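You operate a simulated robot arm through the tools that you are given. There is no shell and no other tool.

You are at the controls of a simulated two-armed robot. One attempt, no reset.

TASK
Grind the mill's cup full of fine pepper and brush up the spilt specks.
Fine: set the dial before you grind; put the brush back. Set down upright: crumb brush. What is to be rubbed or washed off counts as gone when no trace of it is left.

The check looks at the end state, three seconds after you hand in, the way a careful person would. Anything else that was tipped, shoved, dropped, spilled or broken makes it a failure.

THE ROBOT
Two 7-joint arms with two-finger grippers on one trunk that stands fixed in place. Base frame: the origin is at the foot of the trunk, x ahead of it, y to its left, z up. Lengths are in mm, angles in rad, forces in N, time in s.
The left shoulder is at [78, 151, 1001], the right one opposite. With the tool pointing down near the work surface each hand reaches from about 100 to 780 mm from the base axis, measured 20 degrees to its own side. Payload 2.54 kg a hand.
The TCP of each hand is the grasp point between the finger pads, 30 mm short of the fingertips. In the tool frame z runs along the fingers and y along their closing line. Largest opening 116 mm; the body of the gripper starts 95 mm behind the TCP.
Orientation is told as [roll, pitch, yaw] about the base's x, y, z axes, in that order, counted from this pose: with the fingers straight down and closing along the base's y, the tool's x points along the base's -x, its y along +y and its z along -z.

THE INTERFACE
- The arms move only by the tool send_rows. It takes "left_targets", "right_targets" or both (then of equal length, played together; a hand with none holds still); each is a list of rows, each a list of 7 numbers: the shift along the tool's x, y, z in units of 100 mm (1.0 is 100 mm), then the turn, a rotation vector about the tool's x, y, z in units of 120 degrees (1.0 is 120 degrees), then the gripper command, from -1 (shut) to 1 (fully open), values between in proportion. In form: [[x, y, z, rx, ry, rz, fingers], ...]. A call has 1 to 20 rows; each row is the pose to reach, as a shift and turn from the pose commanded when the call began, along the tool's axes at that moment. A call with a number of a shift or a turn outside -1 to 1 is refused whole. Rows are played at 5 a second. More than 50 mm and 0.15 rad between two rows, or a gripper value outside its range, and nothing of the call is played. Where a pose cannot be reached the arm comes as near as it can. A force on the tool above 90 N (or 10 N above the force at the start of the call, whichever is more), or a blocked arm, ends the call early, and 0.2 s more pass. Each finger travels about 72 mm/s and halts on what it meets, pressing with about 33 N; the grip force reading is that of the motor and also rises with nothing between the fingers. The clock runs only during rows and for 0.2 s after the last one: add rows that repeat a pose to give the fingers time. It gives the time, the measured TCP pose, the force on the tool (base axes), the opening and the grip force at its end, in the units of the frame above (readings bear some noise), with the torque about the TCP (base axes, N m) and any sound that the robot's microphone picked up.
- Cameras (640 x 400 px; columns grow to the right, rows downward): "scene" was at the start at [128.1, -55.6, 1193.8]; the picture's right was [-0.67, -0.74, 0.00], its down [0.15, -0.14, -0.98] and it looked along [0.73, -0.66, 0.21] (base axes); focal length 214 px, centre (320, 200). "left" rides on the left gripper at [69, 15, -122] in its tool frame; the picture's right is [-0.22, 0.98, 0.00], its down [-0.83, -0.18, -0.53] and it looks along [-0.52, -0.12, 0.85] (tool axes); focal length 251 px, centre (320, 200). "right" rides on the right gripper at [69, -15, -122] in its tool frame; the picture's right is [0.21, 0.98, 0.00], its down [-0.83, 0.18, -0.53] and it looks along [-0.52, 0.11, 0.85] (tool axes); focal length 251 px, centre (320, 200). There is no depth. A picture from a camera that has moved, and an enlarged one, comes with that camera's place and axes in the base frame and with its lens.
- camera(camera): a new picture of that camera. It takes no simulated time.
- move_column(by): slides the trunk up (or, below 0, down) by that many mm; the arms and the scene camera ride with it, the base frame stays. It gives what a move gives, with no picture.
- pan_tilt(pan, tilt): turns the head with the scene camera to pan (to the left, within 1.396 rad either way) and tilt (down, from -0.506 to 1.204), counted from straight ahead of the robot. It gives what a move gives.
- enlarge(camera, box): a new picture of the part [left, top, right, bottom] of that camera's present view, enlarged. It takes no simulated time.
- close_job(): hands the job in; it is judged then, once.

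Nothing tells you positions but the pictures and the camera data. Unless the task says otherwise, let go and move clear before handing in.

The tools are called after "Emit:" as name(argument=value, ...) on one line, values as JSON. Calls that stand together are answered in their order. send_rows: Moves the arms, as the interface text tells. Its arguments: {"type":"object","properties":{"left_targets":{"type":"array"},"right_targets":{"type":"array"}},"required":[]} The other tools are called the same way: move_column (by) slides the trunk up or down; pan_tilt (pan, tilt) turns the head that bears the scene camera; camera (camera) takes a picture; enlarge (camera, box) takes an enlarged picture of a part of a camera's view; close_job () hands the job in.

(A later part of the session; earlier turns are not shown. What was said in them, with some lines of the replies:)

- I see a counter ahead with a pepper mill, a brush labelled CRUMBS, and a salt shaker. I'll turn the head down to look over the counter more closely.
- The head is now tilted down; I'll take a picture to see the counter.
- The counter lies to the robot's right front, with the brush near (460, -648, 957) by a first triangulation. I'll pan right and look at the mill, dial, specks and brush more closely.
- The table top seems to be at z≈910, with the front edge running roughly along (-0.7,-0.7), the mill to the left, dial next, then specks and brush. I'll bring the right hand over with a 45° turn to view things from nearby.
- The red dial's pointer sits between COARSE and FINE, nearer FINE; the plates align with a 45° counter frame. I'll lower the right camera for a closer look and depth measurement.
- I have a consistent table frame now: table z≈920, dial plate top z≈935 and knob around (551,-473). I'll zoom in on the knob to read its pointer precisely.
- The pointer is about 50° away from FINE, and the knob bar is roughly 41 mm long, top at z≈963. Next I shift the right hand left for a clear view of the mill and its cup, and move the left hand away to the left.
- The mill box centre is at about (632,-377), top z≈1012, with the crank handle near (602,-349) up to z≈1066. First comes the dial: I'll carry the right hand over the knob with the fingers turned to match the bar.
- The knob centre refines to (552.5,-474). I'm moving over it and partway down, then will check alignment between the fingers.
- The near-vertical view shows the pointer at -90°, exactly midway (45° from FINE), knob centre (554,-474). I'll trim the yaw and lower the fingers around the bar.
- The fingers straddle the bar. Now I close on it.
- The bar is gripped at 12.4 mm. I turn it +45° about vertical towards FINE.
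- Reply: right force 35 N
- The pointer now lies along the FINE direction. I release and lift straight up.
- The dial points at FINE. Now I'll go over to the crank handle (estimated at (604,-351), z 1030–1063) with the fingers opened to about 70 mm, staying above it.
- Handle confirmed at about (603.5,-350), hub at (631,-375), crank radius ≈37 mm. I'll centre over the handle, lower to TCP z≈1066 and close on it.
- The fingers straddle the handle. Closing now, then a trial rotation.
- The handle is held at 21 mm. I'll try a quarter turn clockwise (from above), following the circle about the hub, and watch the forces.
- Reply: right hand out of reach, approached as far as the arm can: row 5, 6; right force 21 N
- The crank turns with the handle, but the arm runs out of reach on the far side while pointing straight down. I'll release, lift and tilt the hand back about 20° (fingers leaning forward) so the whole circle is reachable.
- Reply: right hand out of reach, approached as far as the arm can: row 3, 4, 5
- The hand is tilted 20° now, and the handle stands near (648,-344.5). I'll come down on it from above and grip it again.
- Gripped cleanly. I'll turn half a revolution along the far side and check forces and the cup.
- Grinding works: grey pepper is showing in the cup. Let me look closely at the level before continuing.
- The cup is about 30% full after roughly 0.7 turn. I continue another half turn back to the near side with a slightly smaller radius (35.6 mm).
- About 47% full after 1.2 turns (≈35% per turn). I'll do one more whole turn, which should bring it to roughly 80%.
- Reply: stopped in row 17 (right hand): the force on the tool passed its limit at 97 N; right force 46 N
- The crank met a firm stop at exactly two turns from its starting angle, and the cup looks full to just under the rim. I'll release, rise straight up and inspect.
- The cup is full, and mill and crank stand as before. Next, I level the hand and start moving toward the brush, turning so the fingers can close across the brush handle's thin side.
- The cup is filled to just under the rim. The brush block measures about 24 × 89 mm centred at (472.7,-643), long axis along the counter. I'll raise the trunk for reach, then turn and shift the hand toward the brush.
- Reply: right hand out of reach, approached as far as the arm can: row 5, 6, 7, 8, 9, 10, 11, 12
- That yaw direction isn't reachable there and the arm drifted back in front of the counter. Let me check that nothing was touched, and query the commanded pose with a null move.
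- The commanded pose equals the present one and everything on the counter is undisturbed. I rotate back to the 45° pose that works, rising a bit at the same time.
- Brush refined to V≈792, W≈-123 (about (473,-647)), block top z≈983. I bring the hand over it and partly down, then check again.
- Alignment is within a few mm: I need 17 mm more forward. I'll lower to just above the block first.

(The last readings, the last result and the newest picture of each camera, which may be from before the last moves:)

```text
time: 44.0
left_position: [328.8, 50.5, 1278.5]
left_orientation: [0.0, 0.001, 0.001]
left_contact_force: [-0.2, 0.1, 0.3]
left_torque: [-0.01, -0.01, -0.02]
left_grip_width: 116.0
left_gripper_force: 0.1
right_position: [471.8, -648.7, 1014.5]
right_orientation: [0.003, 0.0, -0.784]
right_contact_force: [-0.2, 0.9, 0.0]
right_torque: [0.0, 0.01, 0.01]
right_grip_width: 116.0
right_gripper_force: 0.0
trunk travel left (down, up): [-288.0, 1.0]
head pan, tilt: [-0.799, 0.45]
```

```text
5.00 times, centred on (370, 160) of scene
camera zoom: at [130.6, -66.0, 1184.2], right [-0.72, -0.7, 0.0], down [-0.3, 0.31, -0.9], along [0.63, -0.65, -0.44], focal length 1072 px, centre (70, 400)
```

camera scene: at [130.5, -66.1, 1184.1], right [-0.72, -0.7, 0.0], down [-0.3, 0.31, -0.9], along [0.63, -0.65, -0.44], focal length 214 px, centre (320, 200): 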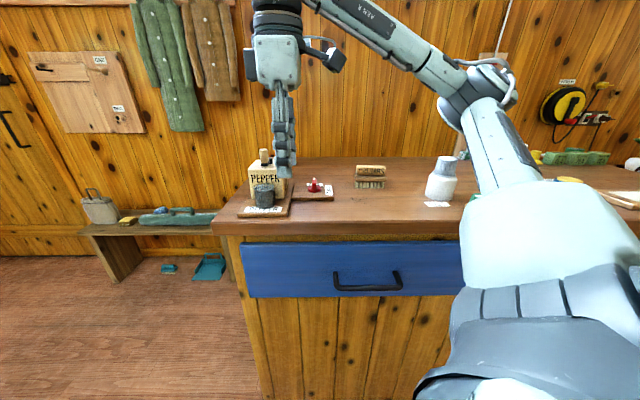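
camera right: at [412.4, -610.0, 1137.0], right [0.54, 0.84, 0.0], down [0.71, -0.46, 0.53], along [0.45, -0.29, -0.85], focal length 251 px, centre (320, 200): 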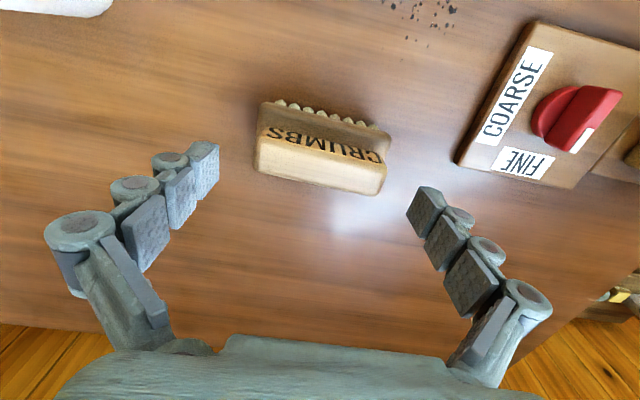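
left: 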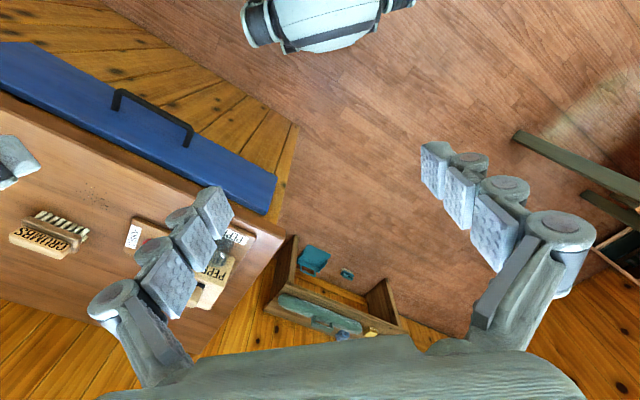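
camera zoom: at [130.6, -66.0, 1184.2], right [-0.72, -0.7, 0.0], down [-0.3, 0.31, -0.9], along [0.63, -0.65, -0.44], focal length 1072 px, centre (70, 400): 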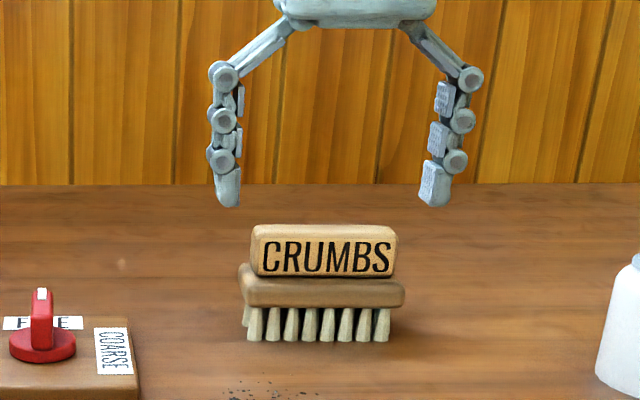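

The fingers retract when wide open, so I need to go about 26 mm lower for a good hold on the block's ends. Lowering now.

Emit:
send_rows(right_targets=[[0, 0.015, 0.12, 0, 0, 0, 1], [0, 0.015, 0.2, 0, 0, 0, 1], [0, 0.015, 0.26, 0, 0, 0, 1], [0, 0.015, 0.26, 0, 0, 0, 1]])

Emit:
camera(camera="right")

Emit:
enlarge(camera="scene", box=[310, 120, 430, 200])

```text
time: 45.0
left_position: [329.5, 51.2, 1278.3]
left_orientation: [-0.001, 0.001, 0.001]
left_contact_force: [0.0, 0.8, -0.2]
left_torque: [0.0, -0.02, -0.05]
left_grip_width: 116.2
left_gripper_force: 0.0
right_position: [472.7, -646.5, 988.6]
right_orientation: [0.004, 0.0, -0.785]
right_contact_force: [-0.9, 0.2, 0.8]
right_torque: [0.01, 0.01, 0.03]
right_grip_width: 116.0
right_gripper_force: 0.2
trunk travel left (down, up): [-288.0, 1.0]
head pan, tilt: [-0.799, 0.45]
```

```text
taken
camera right: at [413.0, -608.5, 1110.8], right [0.54, 0.84, 0.0], down [0.71, -0.46, 0.53], along [0.45, -0.29, -0.85], focal length 251 px, centre (320, 200)
```

right: 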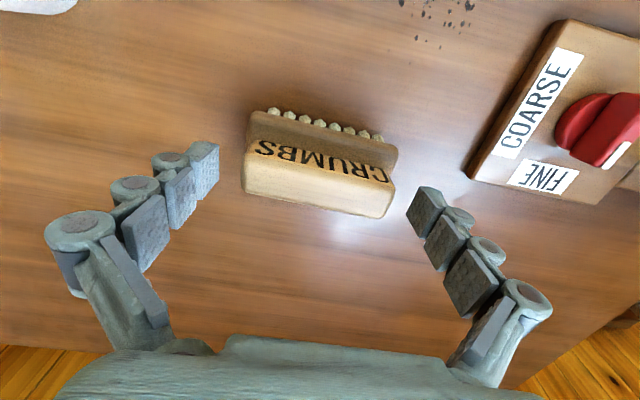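

```text
5.00 times, centred on (370, 160) of scene
camera zoom: at [130.6, -65.9, 1184.2], right [-0.72, -0.7, 0.0], down [-0.3, 0.31, -0.9], along [0.63, -0.65, -0.44], focal length 1072 px, centre (70, 400)
```

zoom: 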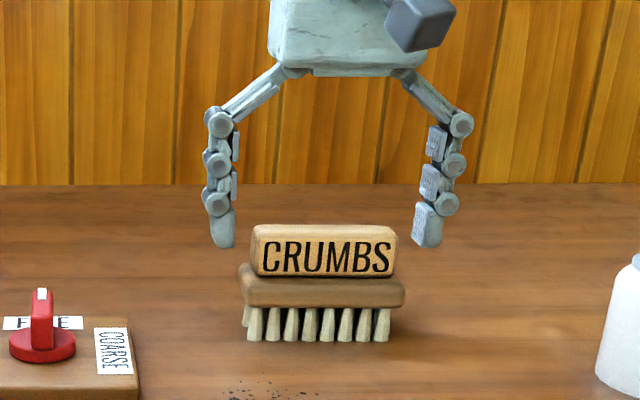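

Gaps on both ends look even. I close on the block ends, raising 2 mm because the fingertips extend as they close.

Emit:
send_rows(right_targets=[[0, 0, -0.02, 0, 0, 0, 0.7], [0, 0, -0.02, 0, 0, 0, 0.5], [0, 0, -0.02, 0, 0, 0, 0.2], [0, 0, -0.02, 0, 0, 0, 0.0], [0, 0, -0.02, 0, 0, 0, 0.0]])

Emit:
camera(camera="right")

Emit:
enlarge(camera="scene", box=[310, 120, 430, 200])

```text
time: 46.2
left_position: [328.3, 51.3, 1277.8]
left_orientation: [-0.001, 0.0, 0.0]
left_contact_force: [0.0, 0.4, 0.3]
left_torque: [0.01, 0.0, 0.01]
left_grip_width: 115.7
left_gripper_force: 0.1
right_position: [472.9, -647.1, 990.0]
right_orientation: [0.004, 0.0, -0.786]
right_contact_force: [0.1, 0.0, 1.0]
right_torque: [0.04, 0.01, -0.03]
right_grip_width: 89.6
right_gripper_force: 32.9
trunk travel left (down, up): [-288.0, 1.0]
head pan, tilt: [-0.799, 0.45]
```

```text
taken
camera right: at [413.0, -608.5, 1113.1], right [0.54, 0.84, 0.0], down [0.71, -0.46, 0.53], along [0.45, -0.29, -0.85], focal length 251 px, centre (320, 200)
```

right: 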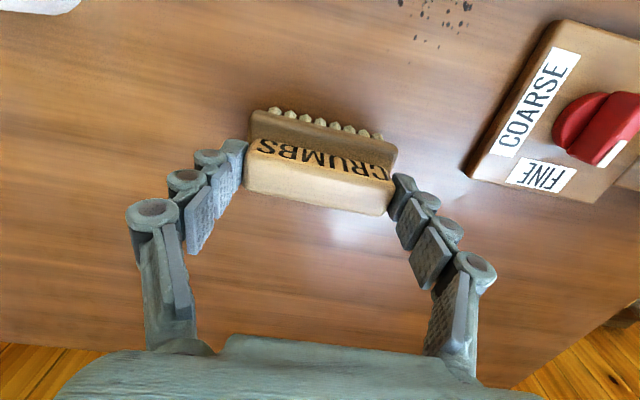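

```text
5.00 times, centred on (370, 160) of scene
camera zoom: at [130.5, -65.9, 1184.2], right [-0.72, -0.7, 0.0], down [-0.3, 0.31, -0.9], along [0.63, -0.65, -0.44], focal length 1072 px, centre (70, 400)
```

zoom: 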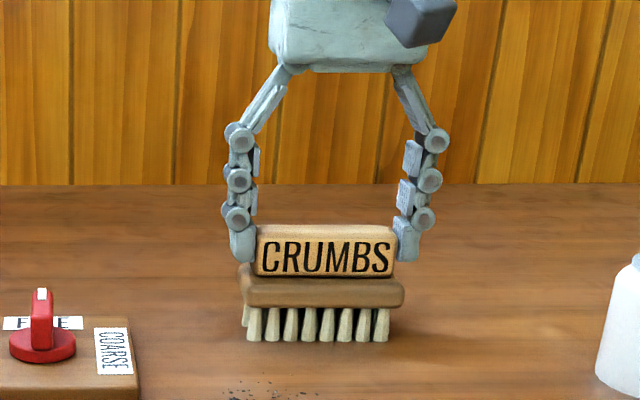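

The block is held firmly (89.6 mm, 33 N) without having moved. I lift 30 mm and carry the brush to just beyond the specks.

Emit:
send_rows(right_targets=[[0, 0, -0.08, 0, 0, 0, -1], [0, 0, -0.2, 0, 0, 0, -1], [0, 0, -0.3, 0, 0, 0, -1], [0.17, 0.14, -0.3, 0, 0, 0, -1], [0.33, 0.28, -0.3, 0, 0, 0, -1], [0.5, 0.42, -0.3, 0, 0, 0, -1], [0.5, 0.42, -0.3, 0, 0, 0, -1]])

Emit:
camera(camera="right")

Emit:
enlarge(camera="scene", box=[290, 120, 410, 210])

```text
time: 47.8
left_position: [328.5, 51.0, 1277.5]
left_orientation: [-0.001, 0.001, 0.001]
left_contact_force: [0.4, 1.0, 0.1]
left_torque: [-0.01, -0.01, -0.01]
left_grip_width: 116.0
left_gripper_force: 0.1
right_position: [468.4, -582.7, 1019.6]
right_orientation: [0.004, -0.001, -0.786]
right_contact_force: [-0.3, -0.2, -1.3]
right_torque: [0.0, -0.02, 0.0]
right_grip_width: 89.5
right_gripper_force: 32.7
trunk travel left (down, up): [-288.0, 1.0]
head pan, tilt: [-0.799, 0.45]
```

```text
taken
camera right: at [407.1, -543.4, 1142.1], right [0.54, 0.84, 0.0], down [0.71, -0.46, 0.53], along [0.45, -0.29, -0.85], focal length 251 px, centre (320, 200)
```

right: 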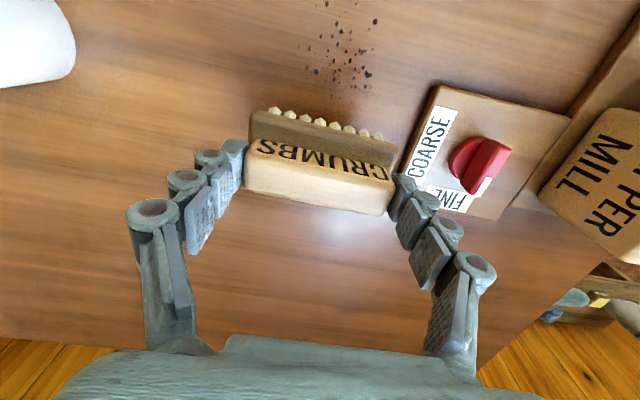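

```text
4.44 times, centred on (350, 165) of scene
camera zoom: at [130.7, -66.2, 1184.1], right [-0.72, -0.7, 0.0], down [-0.3, 0.31, -0.9], along [0.63, -0.65, -0.44], focal length 953 px, centre (187, 356)
```

zoom: 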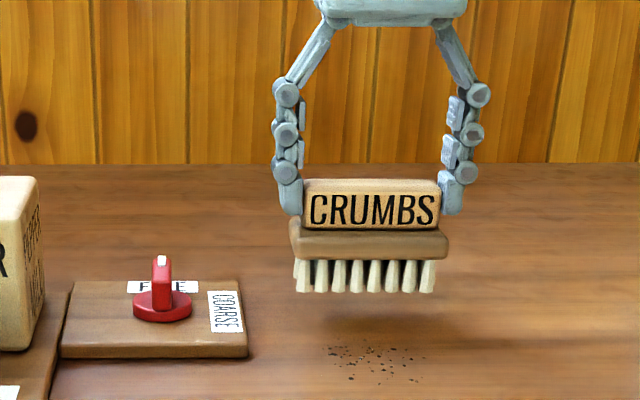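

The brush is held level and centred over the specks in W. I lower it to light contact with the counter.

Emit:
send_rows(right_targets=[[0, 0, 0.15, 0, 0, 0, -1], [0, 0, 0.25, 0, 0, 0, -1], [0, 0, 0.3, 0, 0, 0, -1], [0, 0, 0.315, 0, 0, 0, -1], [0, 0, 0.315, 0, 0, 0, -1]])

Emit:
enlarge(camera="scene", box=[290, 120, 410, 210])

```text
time: 49.0
left_position: [327.6, 50.4, 1278.0]
left_orientation: [-0.002, -0.001, 0.001]
left_contact_force: [-0.1, -0.5, 0.0]
left_torque: [0.04, 0.0, 0.0]
left_grip_width: 115.9
left_gripper_force: 0.1
right_position: [466.6, -580.7, 992.0]
right_orientation: [0.003, -0.004, -0.785]
right_contact_force: [-0.6, -3.2, 9.7]
right_torque: [-0.11, 0.18, -0.03]
right_grip_width: 89.5
right_gripper_force: 33.5
trunk travel left (down, up): [-288.0, 1.0]
head pan, tilt: [-0.799, 0.45]
```

```text
4.44 times, centred on (350, 165) of scene
camera zoom: at [130.0, -65.5, 1184.4], right [-0.72, -0.7, 0.0], down [-0.3, 0.31, -0.9], along [0.63, -0.65, -0.43], focal length 953 px, centre (187, 356)
```

zoom: 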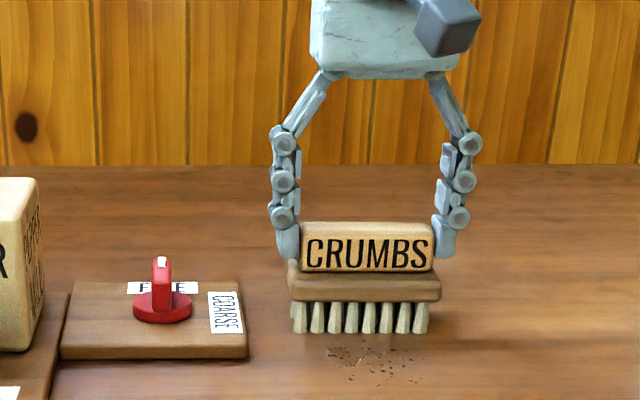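

Contact at about 10 N. Now I sweep toward the robot across the specks.

Emit:
send_rows(right_targets=[[0.12, 0, 0, 0, 0, 0, -1], [0.24, 0, 0, 0, 0, 0, -1], [0.36, 0, 0, 0, 0, 0, -1], [0.48, 0, 0, 0, 0, 0, -1], [0.6, 0, 0, 0, 0, 0, -1], [0.72, 0, 0, 0, 0, 0, -1], [0.84, 0, 0, 0, 0, 0, -1], [0.96, 0, 0, 0, 0, 0, -1]])

Emit:
camera(camera="right")

Emit:
enlarge(camera="scene", box=[290, 120, 410, 210])

```text
time: 50.8
left_position: [328.2, 50.9, 1278.2]
left_orientation: [0.0, -0.001, 0.002]
left_contact_force: [-0.3, 0.2, -0.1]
left_torque: [0.01, -0.01, 0.03]
left_grip_width: 116.1
left_gripper_force: 0.0
right_position: [398.7, -513.2, 989.6]
right_orientation: [0.003, -0.001, -0.784]
right_contact_force: [4.2, -5.0, 19.7]
right_torque: [0.0, -0.25, -0.03]
right_grip_width: 89.2
right_gripper_force: 33.3
trunk travel left (down, up): [-288.0, 1.0]
head pan, tilt: [-0.799, 0.45]
```

```text
taken
camera right: at [338.9, -474.9, 1112.7], right [0.54, 0.84, 0.0], down [0.71, -0.46, 0.54], along [0.45, -0.29, -0.84], focal length 251 px, centre (320, 200)
```

right: 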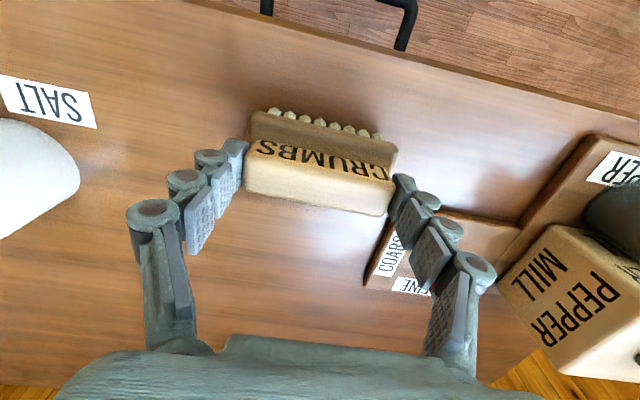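

```text
4.44 times, centred on (350, 165) of scene
camera zoom: at [130.0, -65.1, 1184.4], right [-0.72, -0.7, 0.0], down [-0.3, 0.31, -0.9], along [0.63, -0.65, -0.43], focal length 953 px, centre (187, 356)
```

zoom: 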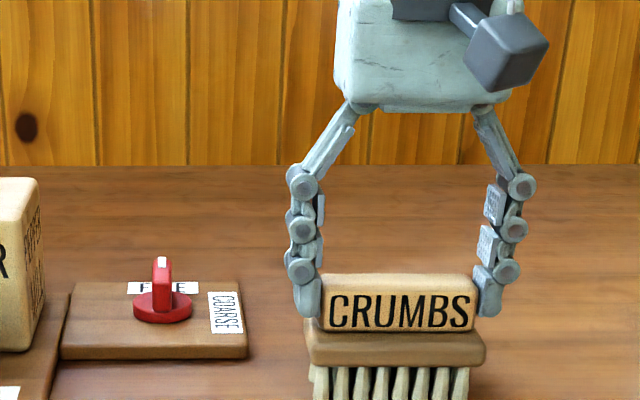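

The swept part looks clean. I continue past the near edge and do two more overlapping passes, then lift to inspect.

Emit:
send_rows(right_targets=[[0.12, 0, 0, 0, 0, 0, -1], [0.22, 0, 0, 0, 0, 0, -1], [0.22, 0.08, 0, 0, 0, 0, -1], [0.06, 0.08, 0, 0, 0, 0, -1], [-0.1, 0.08, 0, 0, 0, 0, -1], [-0.26, 0.08, 0, 0, 0, 0, -1], [-0.42, 0.08, 0, 0, 0, 0, -1], [-0.58, 0.08, 0, 0, 0, 0, -1], [-0.74, 0.08, 0, 0, 0, 0, -1], [-0.9, 0.08, 0, 0, 0, 0, -1], [-0.9, -0.1, 0, 0, 0, 0, -1], [-0.74, -0.15, 0, 0, 0, 0, -1], [-0.58, -0.15, 0, 0, 0, 0, -1], [-0.42, -0.15, 0, 0, 0, 0, -1], [-0.26, -0.15, 0, 0, 0, 0, -1], [-0.1, -0.15, 0, 0, 0, 0, -1], [0.06, -0.15, 0, 0, 0, 0, -1], [0.22, -0.15, 0, 0, 0, 0, -1], [0.22, -0.15, -0.3, 0, 0, 0, -1], [0.22, -0.15, -0.6, 0, 0, 0, -1]])

Emit:
camera(camera="right")

Emit:
enlarge(camera="scene", box=[290, 120, 410, 210])

```text
time: 55.0
left_position: [328.5, 50.3, 1277.3]
left_orientation: [0.0, 0.001, 0.003]
left_contact_force: [-0.2, -0.2, 0.1]
left_torque: [0.05, -0.03, -0.02]
left_grip_width: 116.1
left_gripper_force: 0.1
right_position: [373.4, -508.9, 1049.1]
right_orientation: [0.003, 0.002, -0.785]
right_contact_force: [0.7, -1.2, -1.1]
right_torque: [-0.02, -0.02, 0.01]
right_grip_width: 89.3
right_gripper_force: 33.2
trunk travel left (down, up): [-288.0, 1.0]
head pan, tilt: [-0.799, 0.45]
```

```text
taken
camera right: at [313.1, -470.7, 1171.4], right [0.54, 0.84, 0.0], down [0.71, -0.46, 0.53], along [0.45, -0.28, -0.85], focal length 251 px, centre (320, 200)
```

right: 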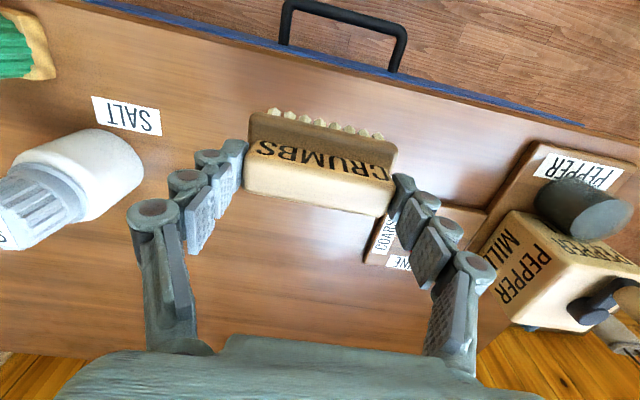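

```text
4.44 times, centred on (350, 165) of scene
camera zoom: at [130.6, -65.9, 1184.1], right [-0.72, -0.7, 0.0], down [-0.3, 0.31, -0.9], along [0.63, -0.65, -0.44], focal length 953 px, centre (187, 356)
```

zoom: 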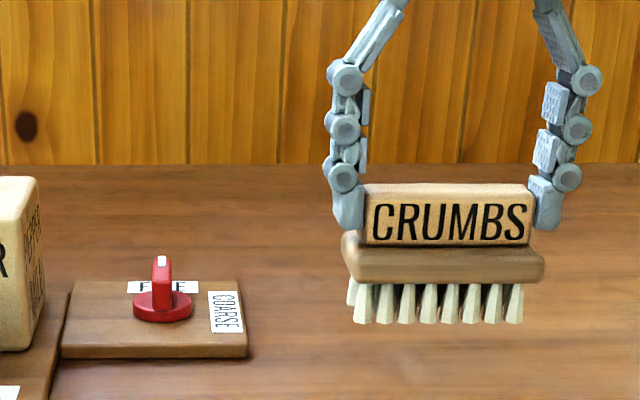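

The counter looks clean where the specks were. I carry the brush back toward its place, then inspect the area from the hand camera.

Emit:
send_rows(right_targets=[[-0.2, -0.04, 0, 0, 0, 0, -1], [-0.45, -0.08, 0, 0, 0, 0, -1], [-0.68, -0.12, 0, 0, 0, 0, -1], [-0.88, -0.15, 0, 0, 0, 0, -1], [-0.88, -0.15, 0, 0, 0, 0, -1]])

Emit:
send_rows(right_targets=[[-0.2, -0.03, 0, 0, 0, 0, -1], [-0.4, -0.06, 0, 0, 0, 0, -1], [-0.6, -0.09, 0, 0, 0, 0, -1], [-0.8, -0.124, 0, 0, 0, 0, -1], [-0.8, -0.124, 0, 0, 0, 0, -1]])

Emit:
camera(camera="right")

Emit:
enlarge(camera="right", box=[280, 0, 440, 100])

Emit:
enlarge(camera="scene", box=[310, 150, 430, 220])

```text
time: 56.2
left_position: [328.8, 51.3, 1277.3]
left_orientation: [-0.001, 0.001, 0.001]
left_contact_force: [-0.6, -0.7, -0.5]
left_torque: [-0.04, -0.01, 0.02]
left_grip_width: 115.9
left_gripper_force: 0.1
right_position: [425.7, -581.2, 1048.8]
right_orientation: [0.003, 0.001, -0.786]
right_contact_force: [-0.7, -0.3, -1.4]
right_torque: [-0.01, 0.02, 0.0]
right_grip_width: 88.8
right_gripper_force: 32.8
trunk travel left (down, up): [-288.0, 1.0]
head pan, tilt: [-0.799, 0.45]
```

```text
time: 57.4
left_position: [328.9, 50.6, 1278.3]
left_orientation: [0.001, 0.0, 0.002]
left_contact_force: [-0.8, -0.3, -0.3]
left_torque: [0.0, 0.0, -0.03]
left_grip_width: 116.1
left_gripper_force: 0.0
right_position: [472.7, -648.7, 1049.1]
right_orientation: [0.003, 0.0, -0.785]
right_contact_force: [0.1, -0.4, -0.7]
right_torque: [-0.01, 0.03, -0.01]
right_grip_width: 88.7
right_gripper_force: 32.7
trunk travel left (down, up): [-288.0, 1.0]
head pan, tilt: [-0.799, 0.45]
```

```text
taken
camera right: at [413.1, -609.7, 1171.0], right [0.54, 0.84, 0.0], down [0.71, -0.46, 0.53], along [0.45, -0.29, -0.85], focal length 251 px, centre (320, 200)
```

right: 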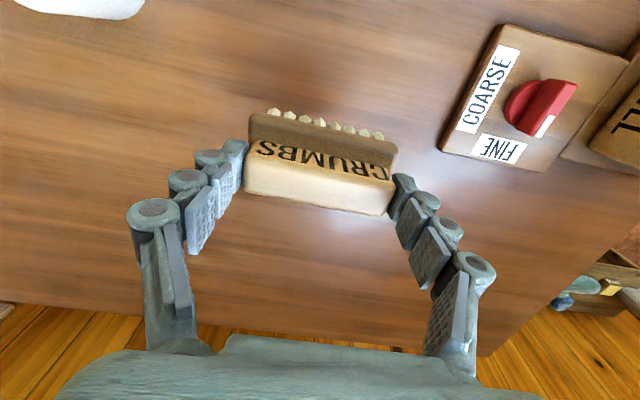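

```text
4.00 times, centred on (360, 50) of right
camera zoom: at [413.1, -609.7, 1171.0], right [0.54, 0.84, 0.0], down [0.71, -0.46, 0.53], along [0.45, -0.29, -0.85], focal length 1006 px, centre (160, 800)
```

zoom: 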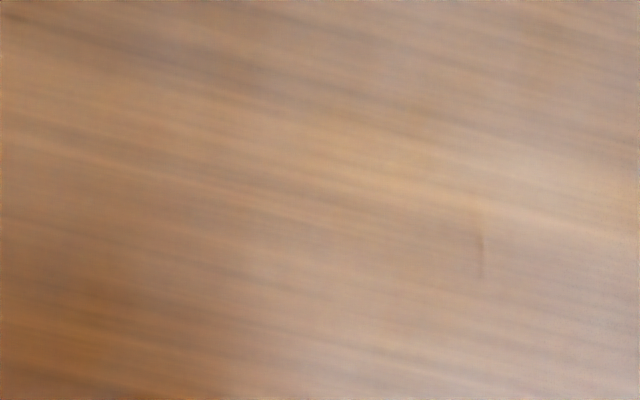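

```text
5.33 times, centred on (370, 185) of scene
camera zoom: at [130.5, -66.0, 1184.2], right [-0.72, -0.7, 0.0], down [-0.3, 0.31, -0.9], along [0.63, -0.65, -0.44], focal length 1144 px, centre (53, 280)
```

zoom: 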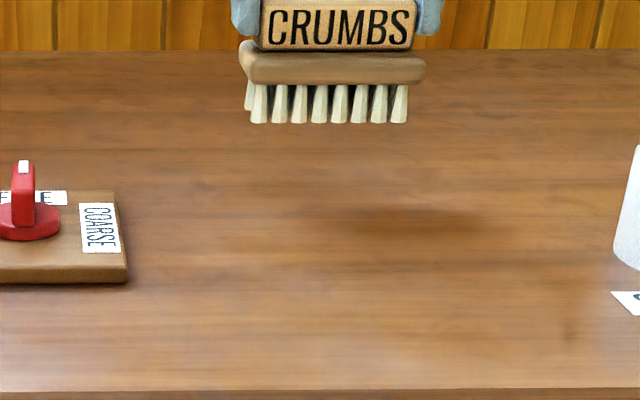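

Emit:
enlarge(camera="scene", box=[325, 175, 365, 200])

Emit:
enlarge(camera="scene", box=[360, 175, 400, 200])

Emit:
enlarge(camera="scene", box=[325, 195, 405, 225])

Emit:
enlarge(camera="right", box=[380, 40, 430, 90])

```text
16.00 times, centred on (345, 188) of scene
camera zoom: at [130.5, -66.0, 1184.2], right [-0.72, -0.7, 0.0], down [-0.3, 0.31, -0.9], along [0.63, -0.65, -0.44], focal length 3432 px, centre (-80, 400)
```

zoom: 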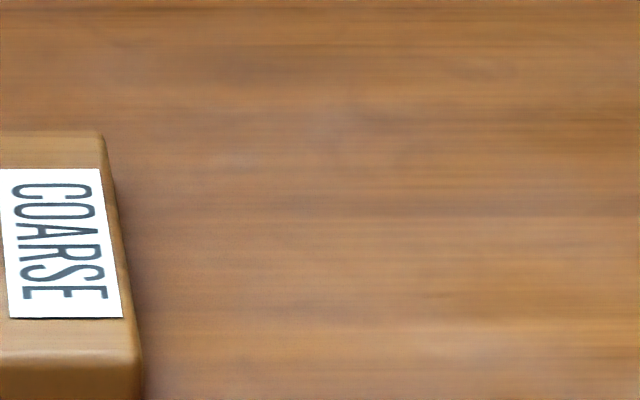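

```text
16.00 times, centred on (380, 188) of scene
camera zoom: at [130.5, -66.0, 1184.2], right [-0.72, -0.7, 0.0], down [-0.3, 0.31, -0.9], along [0.63, -0.65, -0.44], focal length 3432 px, centre (-640, 400)
```

zoom: 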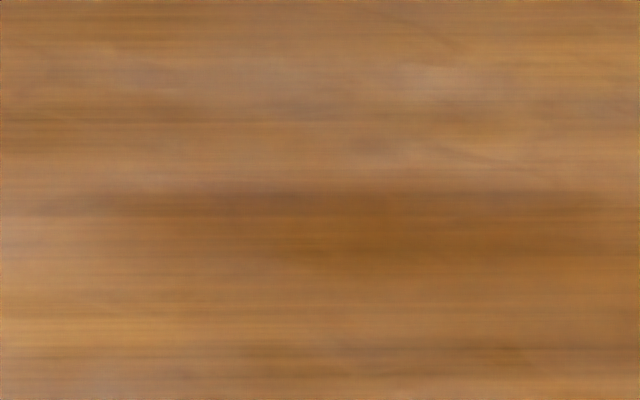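

```text
8.00 times, centred on (365, 210) of scene
camera zoom: at [130.5, -66.0, 1184.2], right [-0.72, -0.7, 0.0], down [-0.3, 0.31, -0.9], along [0.63, -0.65, -0.44], focal length 1716 px, centre (-40, 120)
```

zoom: 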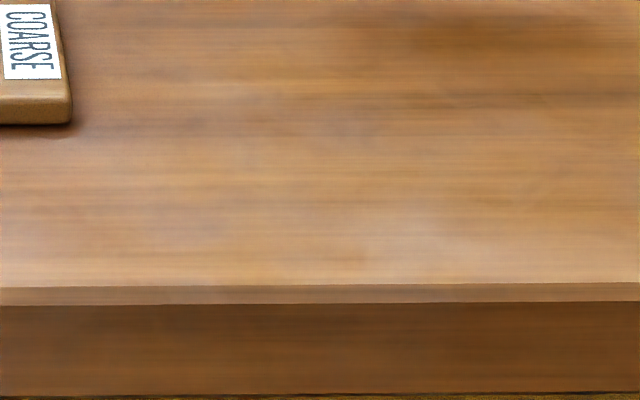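

```text
8.00 times, centred on (405, 65) of right
camera zoom: at [413.1, -609.7, 1171.0], right [0.54, 0.84, 0.0], down [0.71, -0.46, 0.53], along [0.45, -0.29, -0.85], focal length 2012 px, centre (-360, 1280)
```

zoom: 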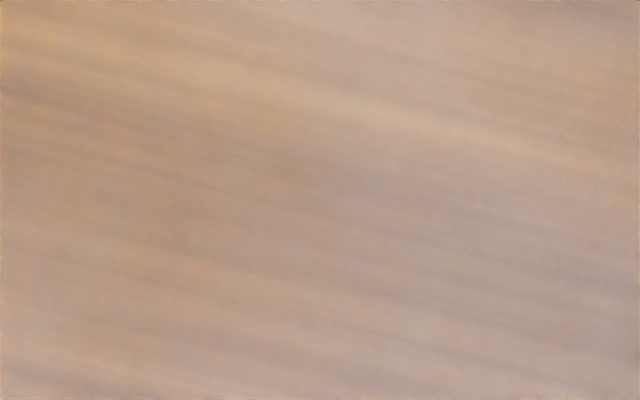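

No trace remains. Now I set the brush down exactly where it stood: 58 mm down.

Emit:
send_rows(right_targets=[[0, 0.004, 0.2, 0, 0, 0, -1], [0, 0.004, 0.4, 0, 0, 0, -1], [0, 0.004, 0.5, 0, 0, 0, -1], [0, 0.004, 0.55, 0, 0, 0, -1], [0, 0.004, 0.575, 0, 0, 0, -1], [0, 0.004, 0.585, 0, 0, 0, -1], [0, 0.004, 0.585, 0, 0, 0, -1]])

Emit:
enlarge(camera="scene", box=[310, 120, 430, 200])

```text
time: 59.0
left_position: [329.6, 49.7, 1278.4]
left_orientation: [0.0, 0.001, 0.0]
left_contact_force: [-0.2, -0.6, 0.2]
left_torque: [0.01, 0.0, -0.03]
left_grip_width: 115.9
left_gripper_force: 0.2
right_position: [473.7, -647.4, 991.5]
right_orientation: [0.005, 0.001, -0.785]
right_contact_force: [0.3, 0.5, -1.8]
right_torque: [-0.01, 0.0, -0.01]
right_grip_width: 89.1
right_gripper_force: 32.8
trunk travel left (down, up): [-288.0, 1.0]
head pan, tilt: [-0.799, 0.45]
```

```text
5.00 times, centred on (370, 160) of scene
camera zoom: at [130.7, -66.1, 1184.1], right [-0.72, -0.7, 0.0], down [-0.3, 0.31, -0.9], along [0.63, -0.65, -0.44], focal length 1072 px, centre (70, 400)
```

zoom: 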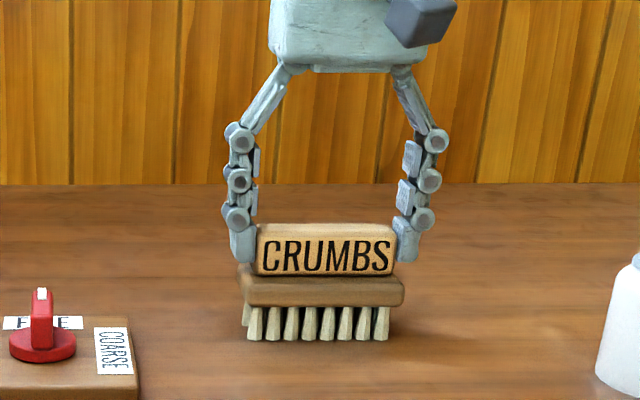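

Still about 1 mm above the counter (no contact force yet). I lower in small steps until it touches.

Emit:
send_rows(right_targets=[[0, 0, 0.01, 0, 0, 0, -1], [0, 0, 0.02, 0, 0, 0, -1], [0, 0, 0.02, 0, 0, 0, -1]])

```text
time: 59.8
left_position: [327.0, 50.4, 1277.9]
left_orientation: [-0.002, -0.001, 0.003]
left_contact_force: [1.0, -0.2, -0.8]
left_torque: [0.02, 0.0, -0.01]
left_grip_width: 116.1
left_gripper_force: 0.0
right_position: [473.5, -646.9, 990.3]
right_orientation: [0.006, -0.005, -0.785]
right_contact_force: [-0.5, -3.2, 8.8]
right_torque: [-0.21, 0.09, -0.08]
right_grip_width: 89.0
right_gripper_force: 33.4
trunk travel left (down, up): [-288.0, 1.0]
head pan, tilt: [-0.799, 0.45]
```

It rests on the counter now. I ease off 1 mm, open fully, and rise.

Emit:
send_rows(right_targets=[[0, 0, -0.01, 0, 0, 0, -1], [0, 0, -0.01, 0, 0, 0, 0.6], [0, 0, -0.01, 0, 0, 0, 0.8], [0, 0, -0.01, 0, 0, 0, 1], [0, 0, -0.01, 0, 0, 0, 1]])

Emit:
camera(camera="right")

Emit:
enlarge(camera="scene", box=[310, 120, 430, 200])

```text
time: 61.0
left_position: [329.2, 50.2, 1278.4]
left_orientation: [0.0, 0.001, 0.001]
left_contact_force: [0.4, 1.6, -0.4]
left_torque: [0.0, 0.0, 0.03]
left_grip_width: 115.9
left_gripper_force: 0.1
right_position: [471.7, -648.1, 989.4]
right_orientation: [0.003, 0.0, -0.785]
right_contact_force: [-0.5, 0.6, 0.5]
right_torque: [0.0, 0.0, -0.02]
right_grip_width: 116.1
right_gripper_force: 0.1
trunk travel left (down, up): [-288.0, 1.0]
head pan, tilt: [-0.799, 0.45]
```

```text
taken
camera right: at [413.4, -608.9, 1111.6], right [0.54, 0.84, 0.0], down [0.71, -0.46, 0.53], along [0.45, -0.28, -0.85], focal length 251 px, centre (320, 200)
```

right: 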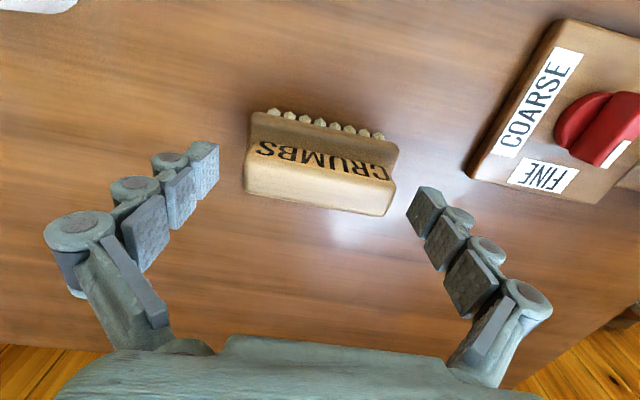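

```text
5.00 times, centred on (370, 160) of scene
camera zoom: at [130.6, -66.0, 1184.1], right [-0.72, -0.7, 0.0], down [-0.3, 0.31, -0.9], along [0.63, -0.65, -0.44], focal length 1072 px, centre (70, 400)
```

zoom: 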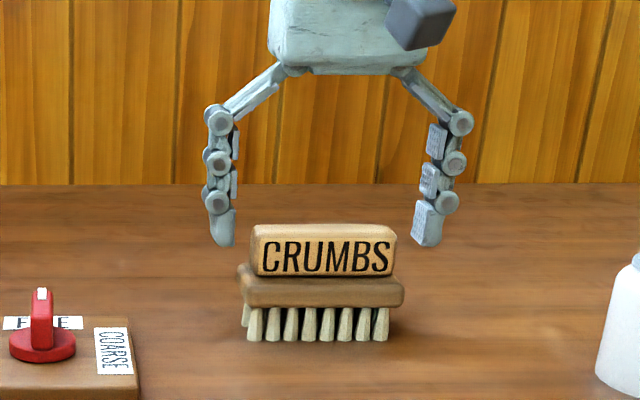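

The brush stands upright exactly where it was. I raise the hand straight up and then pull back clear of the counter.

Emit:
send_rows(right_targets=[[0, 0, -0.2, 0, 0, 0, 1], [0, 0, -0.5, 0, 0, 0, 1], [0, 0, -0.8, 0, 0, 0, 1], [0, 0, -1.0, 0, 0, 0, 1]])

Emit:
send_rows(right_targets=[[0.2, 0, -0.2, 0, 0, 0, 1], [0.5, 0, -0.5, 0, 0, 0, 1], [0.75, 0, -0.75, 0, 0, 0, 1], [1.0, 0, -0.8, 0, 0, 0, 1]])

Emit:
send_rows(right_targets=[[0.25, 0, 0, 0, 0, 0, 1], [0.5, 0, 0, 0, 0, 0, 1], [0.75, 0, 0, 0, 0, 0, 1], [1.0, 0, 0, 0, 0, 0, 1], [1.0, 0, 0, 0, 0, 0, 1]])

Emit:
camera(camera="right")

Emit:
camera(camera="scene")

```text
time: 62.0
left_position: [329.0, 49.5, 1278.7]
left_orientation: [-0.001, 0.0, 0.002]
left_contact_force: [0.3, 0.3, 0.3]
left_torque: [-0.01, 0.0, 0.02]
left_grip_width: 116.1
left_gripper_force: 0.1
right_position: [472.0, -646.4, 1089.8]
right_orientation: [0.003, -0.001, -0.782]
right_contact_force: [-0.5, -0.7, 0.6]
right_torque: [0.02, 0.01, 0.03]
right_grip_width: 115.9
right_gripper_force: 0.1
trunk travel left (down, up): [-288.0, 1.0]
head pan, tilt: [-0.799, 0.45]
```

```text
time: 63.0
left_position: [327.8, 49.8, 1278.5]
left_orientation: [0.001, 0.0, 0.003]
left_contact_force: [0.3, -0.5, -0.7]
left_torque: [0.0, -0.01, -0.01]
left_grip_width: 116.3
left_gripper_force: 0.1
right_position: [401.3, -575.7, 1168.7]
right_orientation: [0.002, 0.0, -0.783]
right_contact_force: [0.4, 0.2, 0.6]
right_torque: [-0.02, -0.01, 0.0]
right_grip_width: 115.8
right_gripper_force: 0.1
trunk travel left (down, up): [-288.0, 1.0]
head pan, tilt: [-0.799, 0.45]
```

```text
time: 64.2
left_position: [329.6, 50.3, 1278.5]
left_orientation: [0.0, -0.001, 0.002]
left_contact_force: [0.2, -0.8, 0.3]
left_torque: [0.01, 0.01, 0.0]
left_grip_width: 116.1
left_gripper_force: 0.0
right_position: [331.6, -505.1, 1170.5]
right_orientation: [0.004, 0.0, -0.786]
right_contact_force: [-0.6, -0.4, 0.0]
right_torque: [-0.02, 0.01, 0.02]
right_grip_width: 116.2
right_gripper_force: 0.0
trunk travel left (down, up): [-288.0, 1.0]
head pan, tilt: [-0.799, 0.45]
```

```text
taken
camera right: at [271.3, -467.1, 1291.7], right [0.54, 0.84, 0.0], down [0.71, -0.46, 0.53], along [0.45, -0.29, -0.85], focal length 251 px, centre (320, 200)
```

right: 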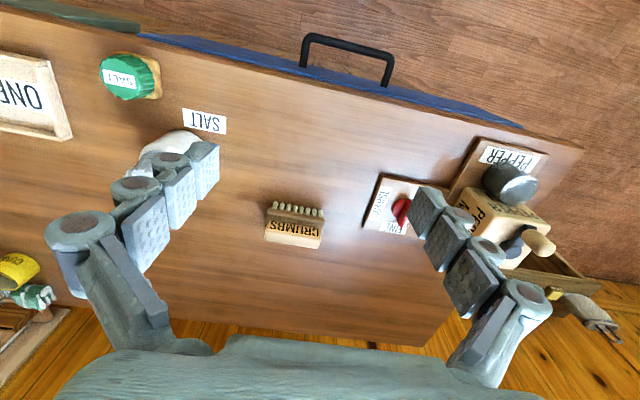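

```text
taken
camera scene: at [130.7, -66.1, 1184.1], right [-0.72, -0.7, 0.0], down [-0.3, 0.31, -0.9], along [0.63, -0.65, -0.44], focal length 214 px, centre (320, 200)
```

scene: 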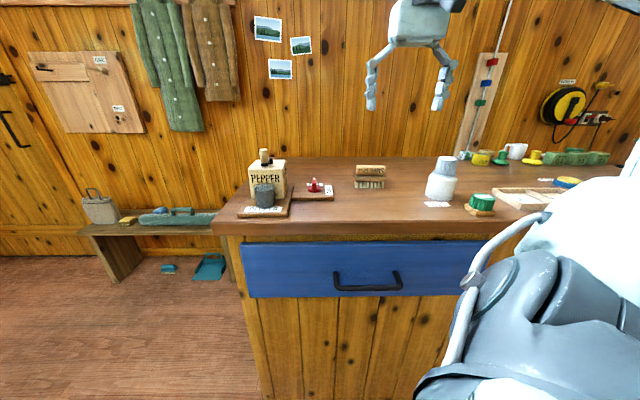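

Everything appears in place. I'll do a final close inspection of the cleaned area, the cup and the dial.

Emit:
enlarge(camera="right", box=[240, 110, 400, 210])

Emit:
enlarge(camera="scene", box=[235, 140, 345, 225])

Emit:
enlarge(camera="scene", box=[240, 175, 290, 220])

Emit:
enlarge(camera="right", box=[470, 140, 560, 220])

```text
4.00 times, centred on (320, 160) of right
camera zoom: at [271.3, -467.1, 1291.7], right [0.54, 0.84, 0.0], down [0.71, -0.46, 0.53], along [0.45, -0.29, -0.85], focal length 1006 px, centre (320, 360)
```

zoom: 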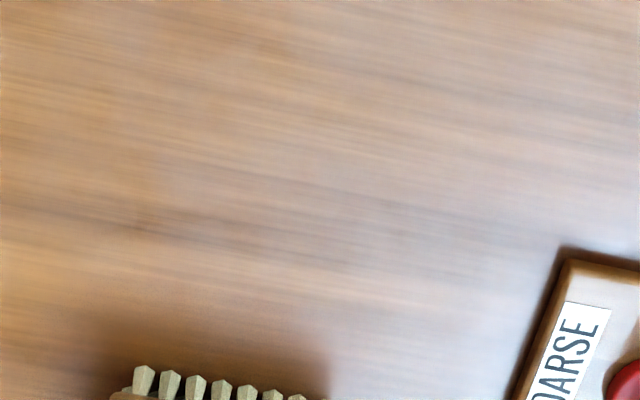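

```text
4.71 times, centred on (290, 182) of scene
camera zoom: at [130.7, -66.1, 1184.1], right [-0.72, -0.7, 0.0], down [-0.3, 0.31, -0.9], along [0.63, -0.65, -0.44], focal length 1009 px, centre (461, 282)
```

zoom: 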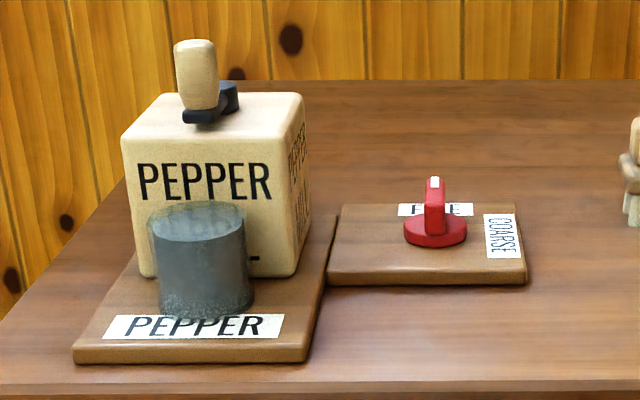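

```text
8.89 times, centred on (265, 198) of scene
camera zoom: at [130.7, -66.1, 1184.1], right [-0.72, -0.7, 0.0], down [-0.3, 0.31, -0.9], along [0.63, -0.65, -0.44], focal length 1906 px, centre (809, 222)
```

zoom: 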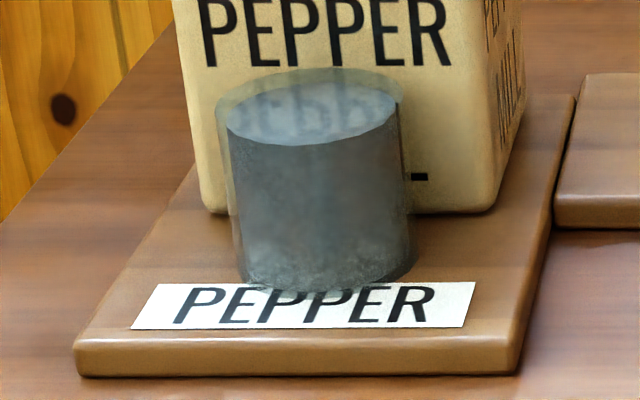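

```text
5.00 times, centred on (515, 180) of right
camera zoom: at [271.3, -467.1, 1291.7], right [0.54, 0.84, 0.0], down [0.71, -0.46, 0.53], along [0.45, -0.29, -0.85], focal length 1257 px, centre (-655, 300)
```

zoom: 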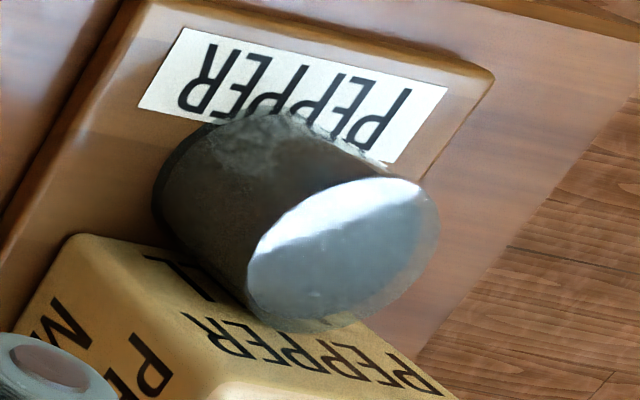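

I can see the cup filled to just under its rim, with the crank at its stop and the dial pointing at FINE. The counter is clean, the brush stands upright in its old place, and both hands are clear, so I'm handing in.

Emit:
close_job()

```text
The job is handed in.
```

I set the dial to FINE, ground the mill's cup full and brushed up all the specks. The brush is back upright where it stood. The job is handed in; I haven't seen the result of the check.

- **Grinding:** after two full turns the crank came up against a firm stop. The pepper sits a few millimetres below the rim, so I took that as full.
- **Specks:** I made three overlapping passes with the brush. Close-up pictures of the spot showed no trace left.
- **Other objects:** nothing else looked moved or tipped in the last pictures. At one point the right arm was sent to a pose it couldn't reach and drifted back in front of the counter, but it felt no contact and the mill and cup looked undisturbed.
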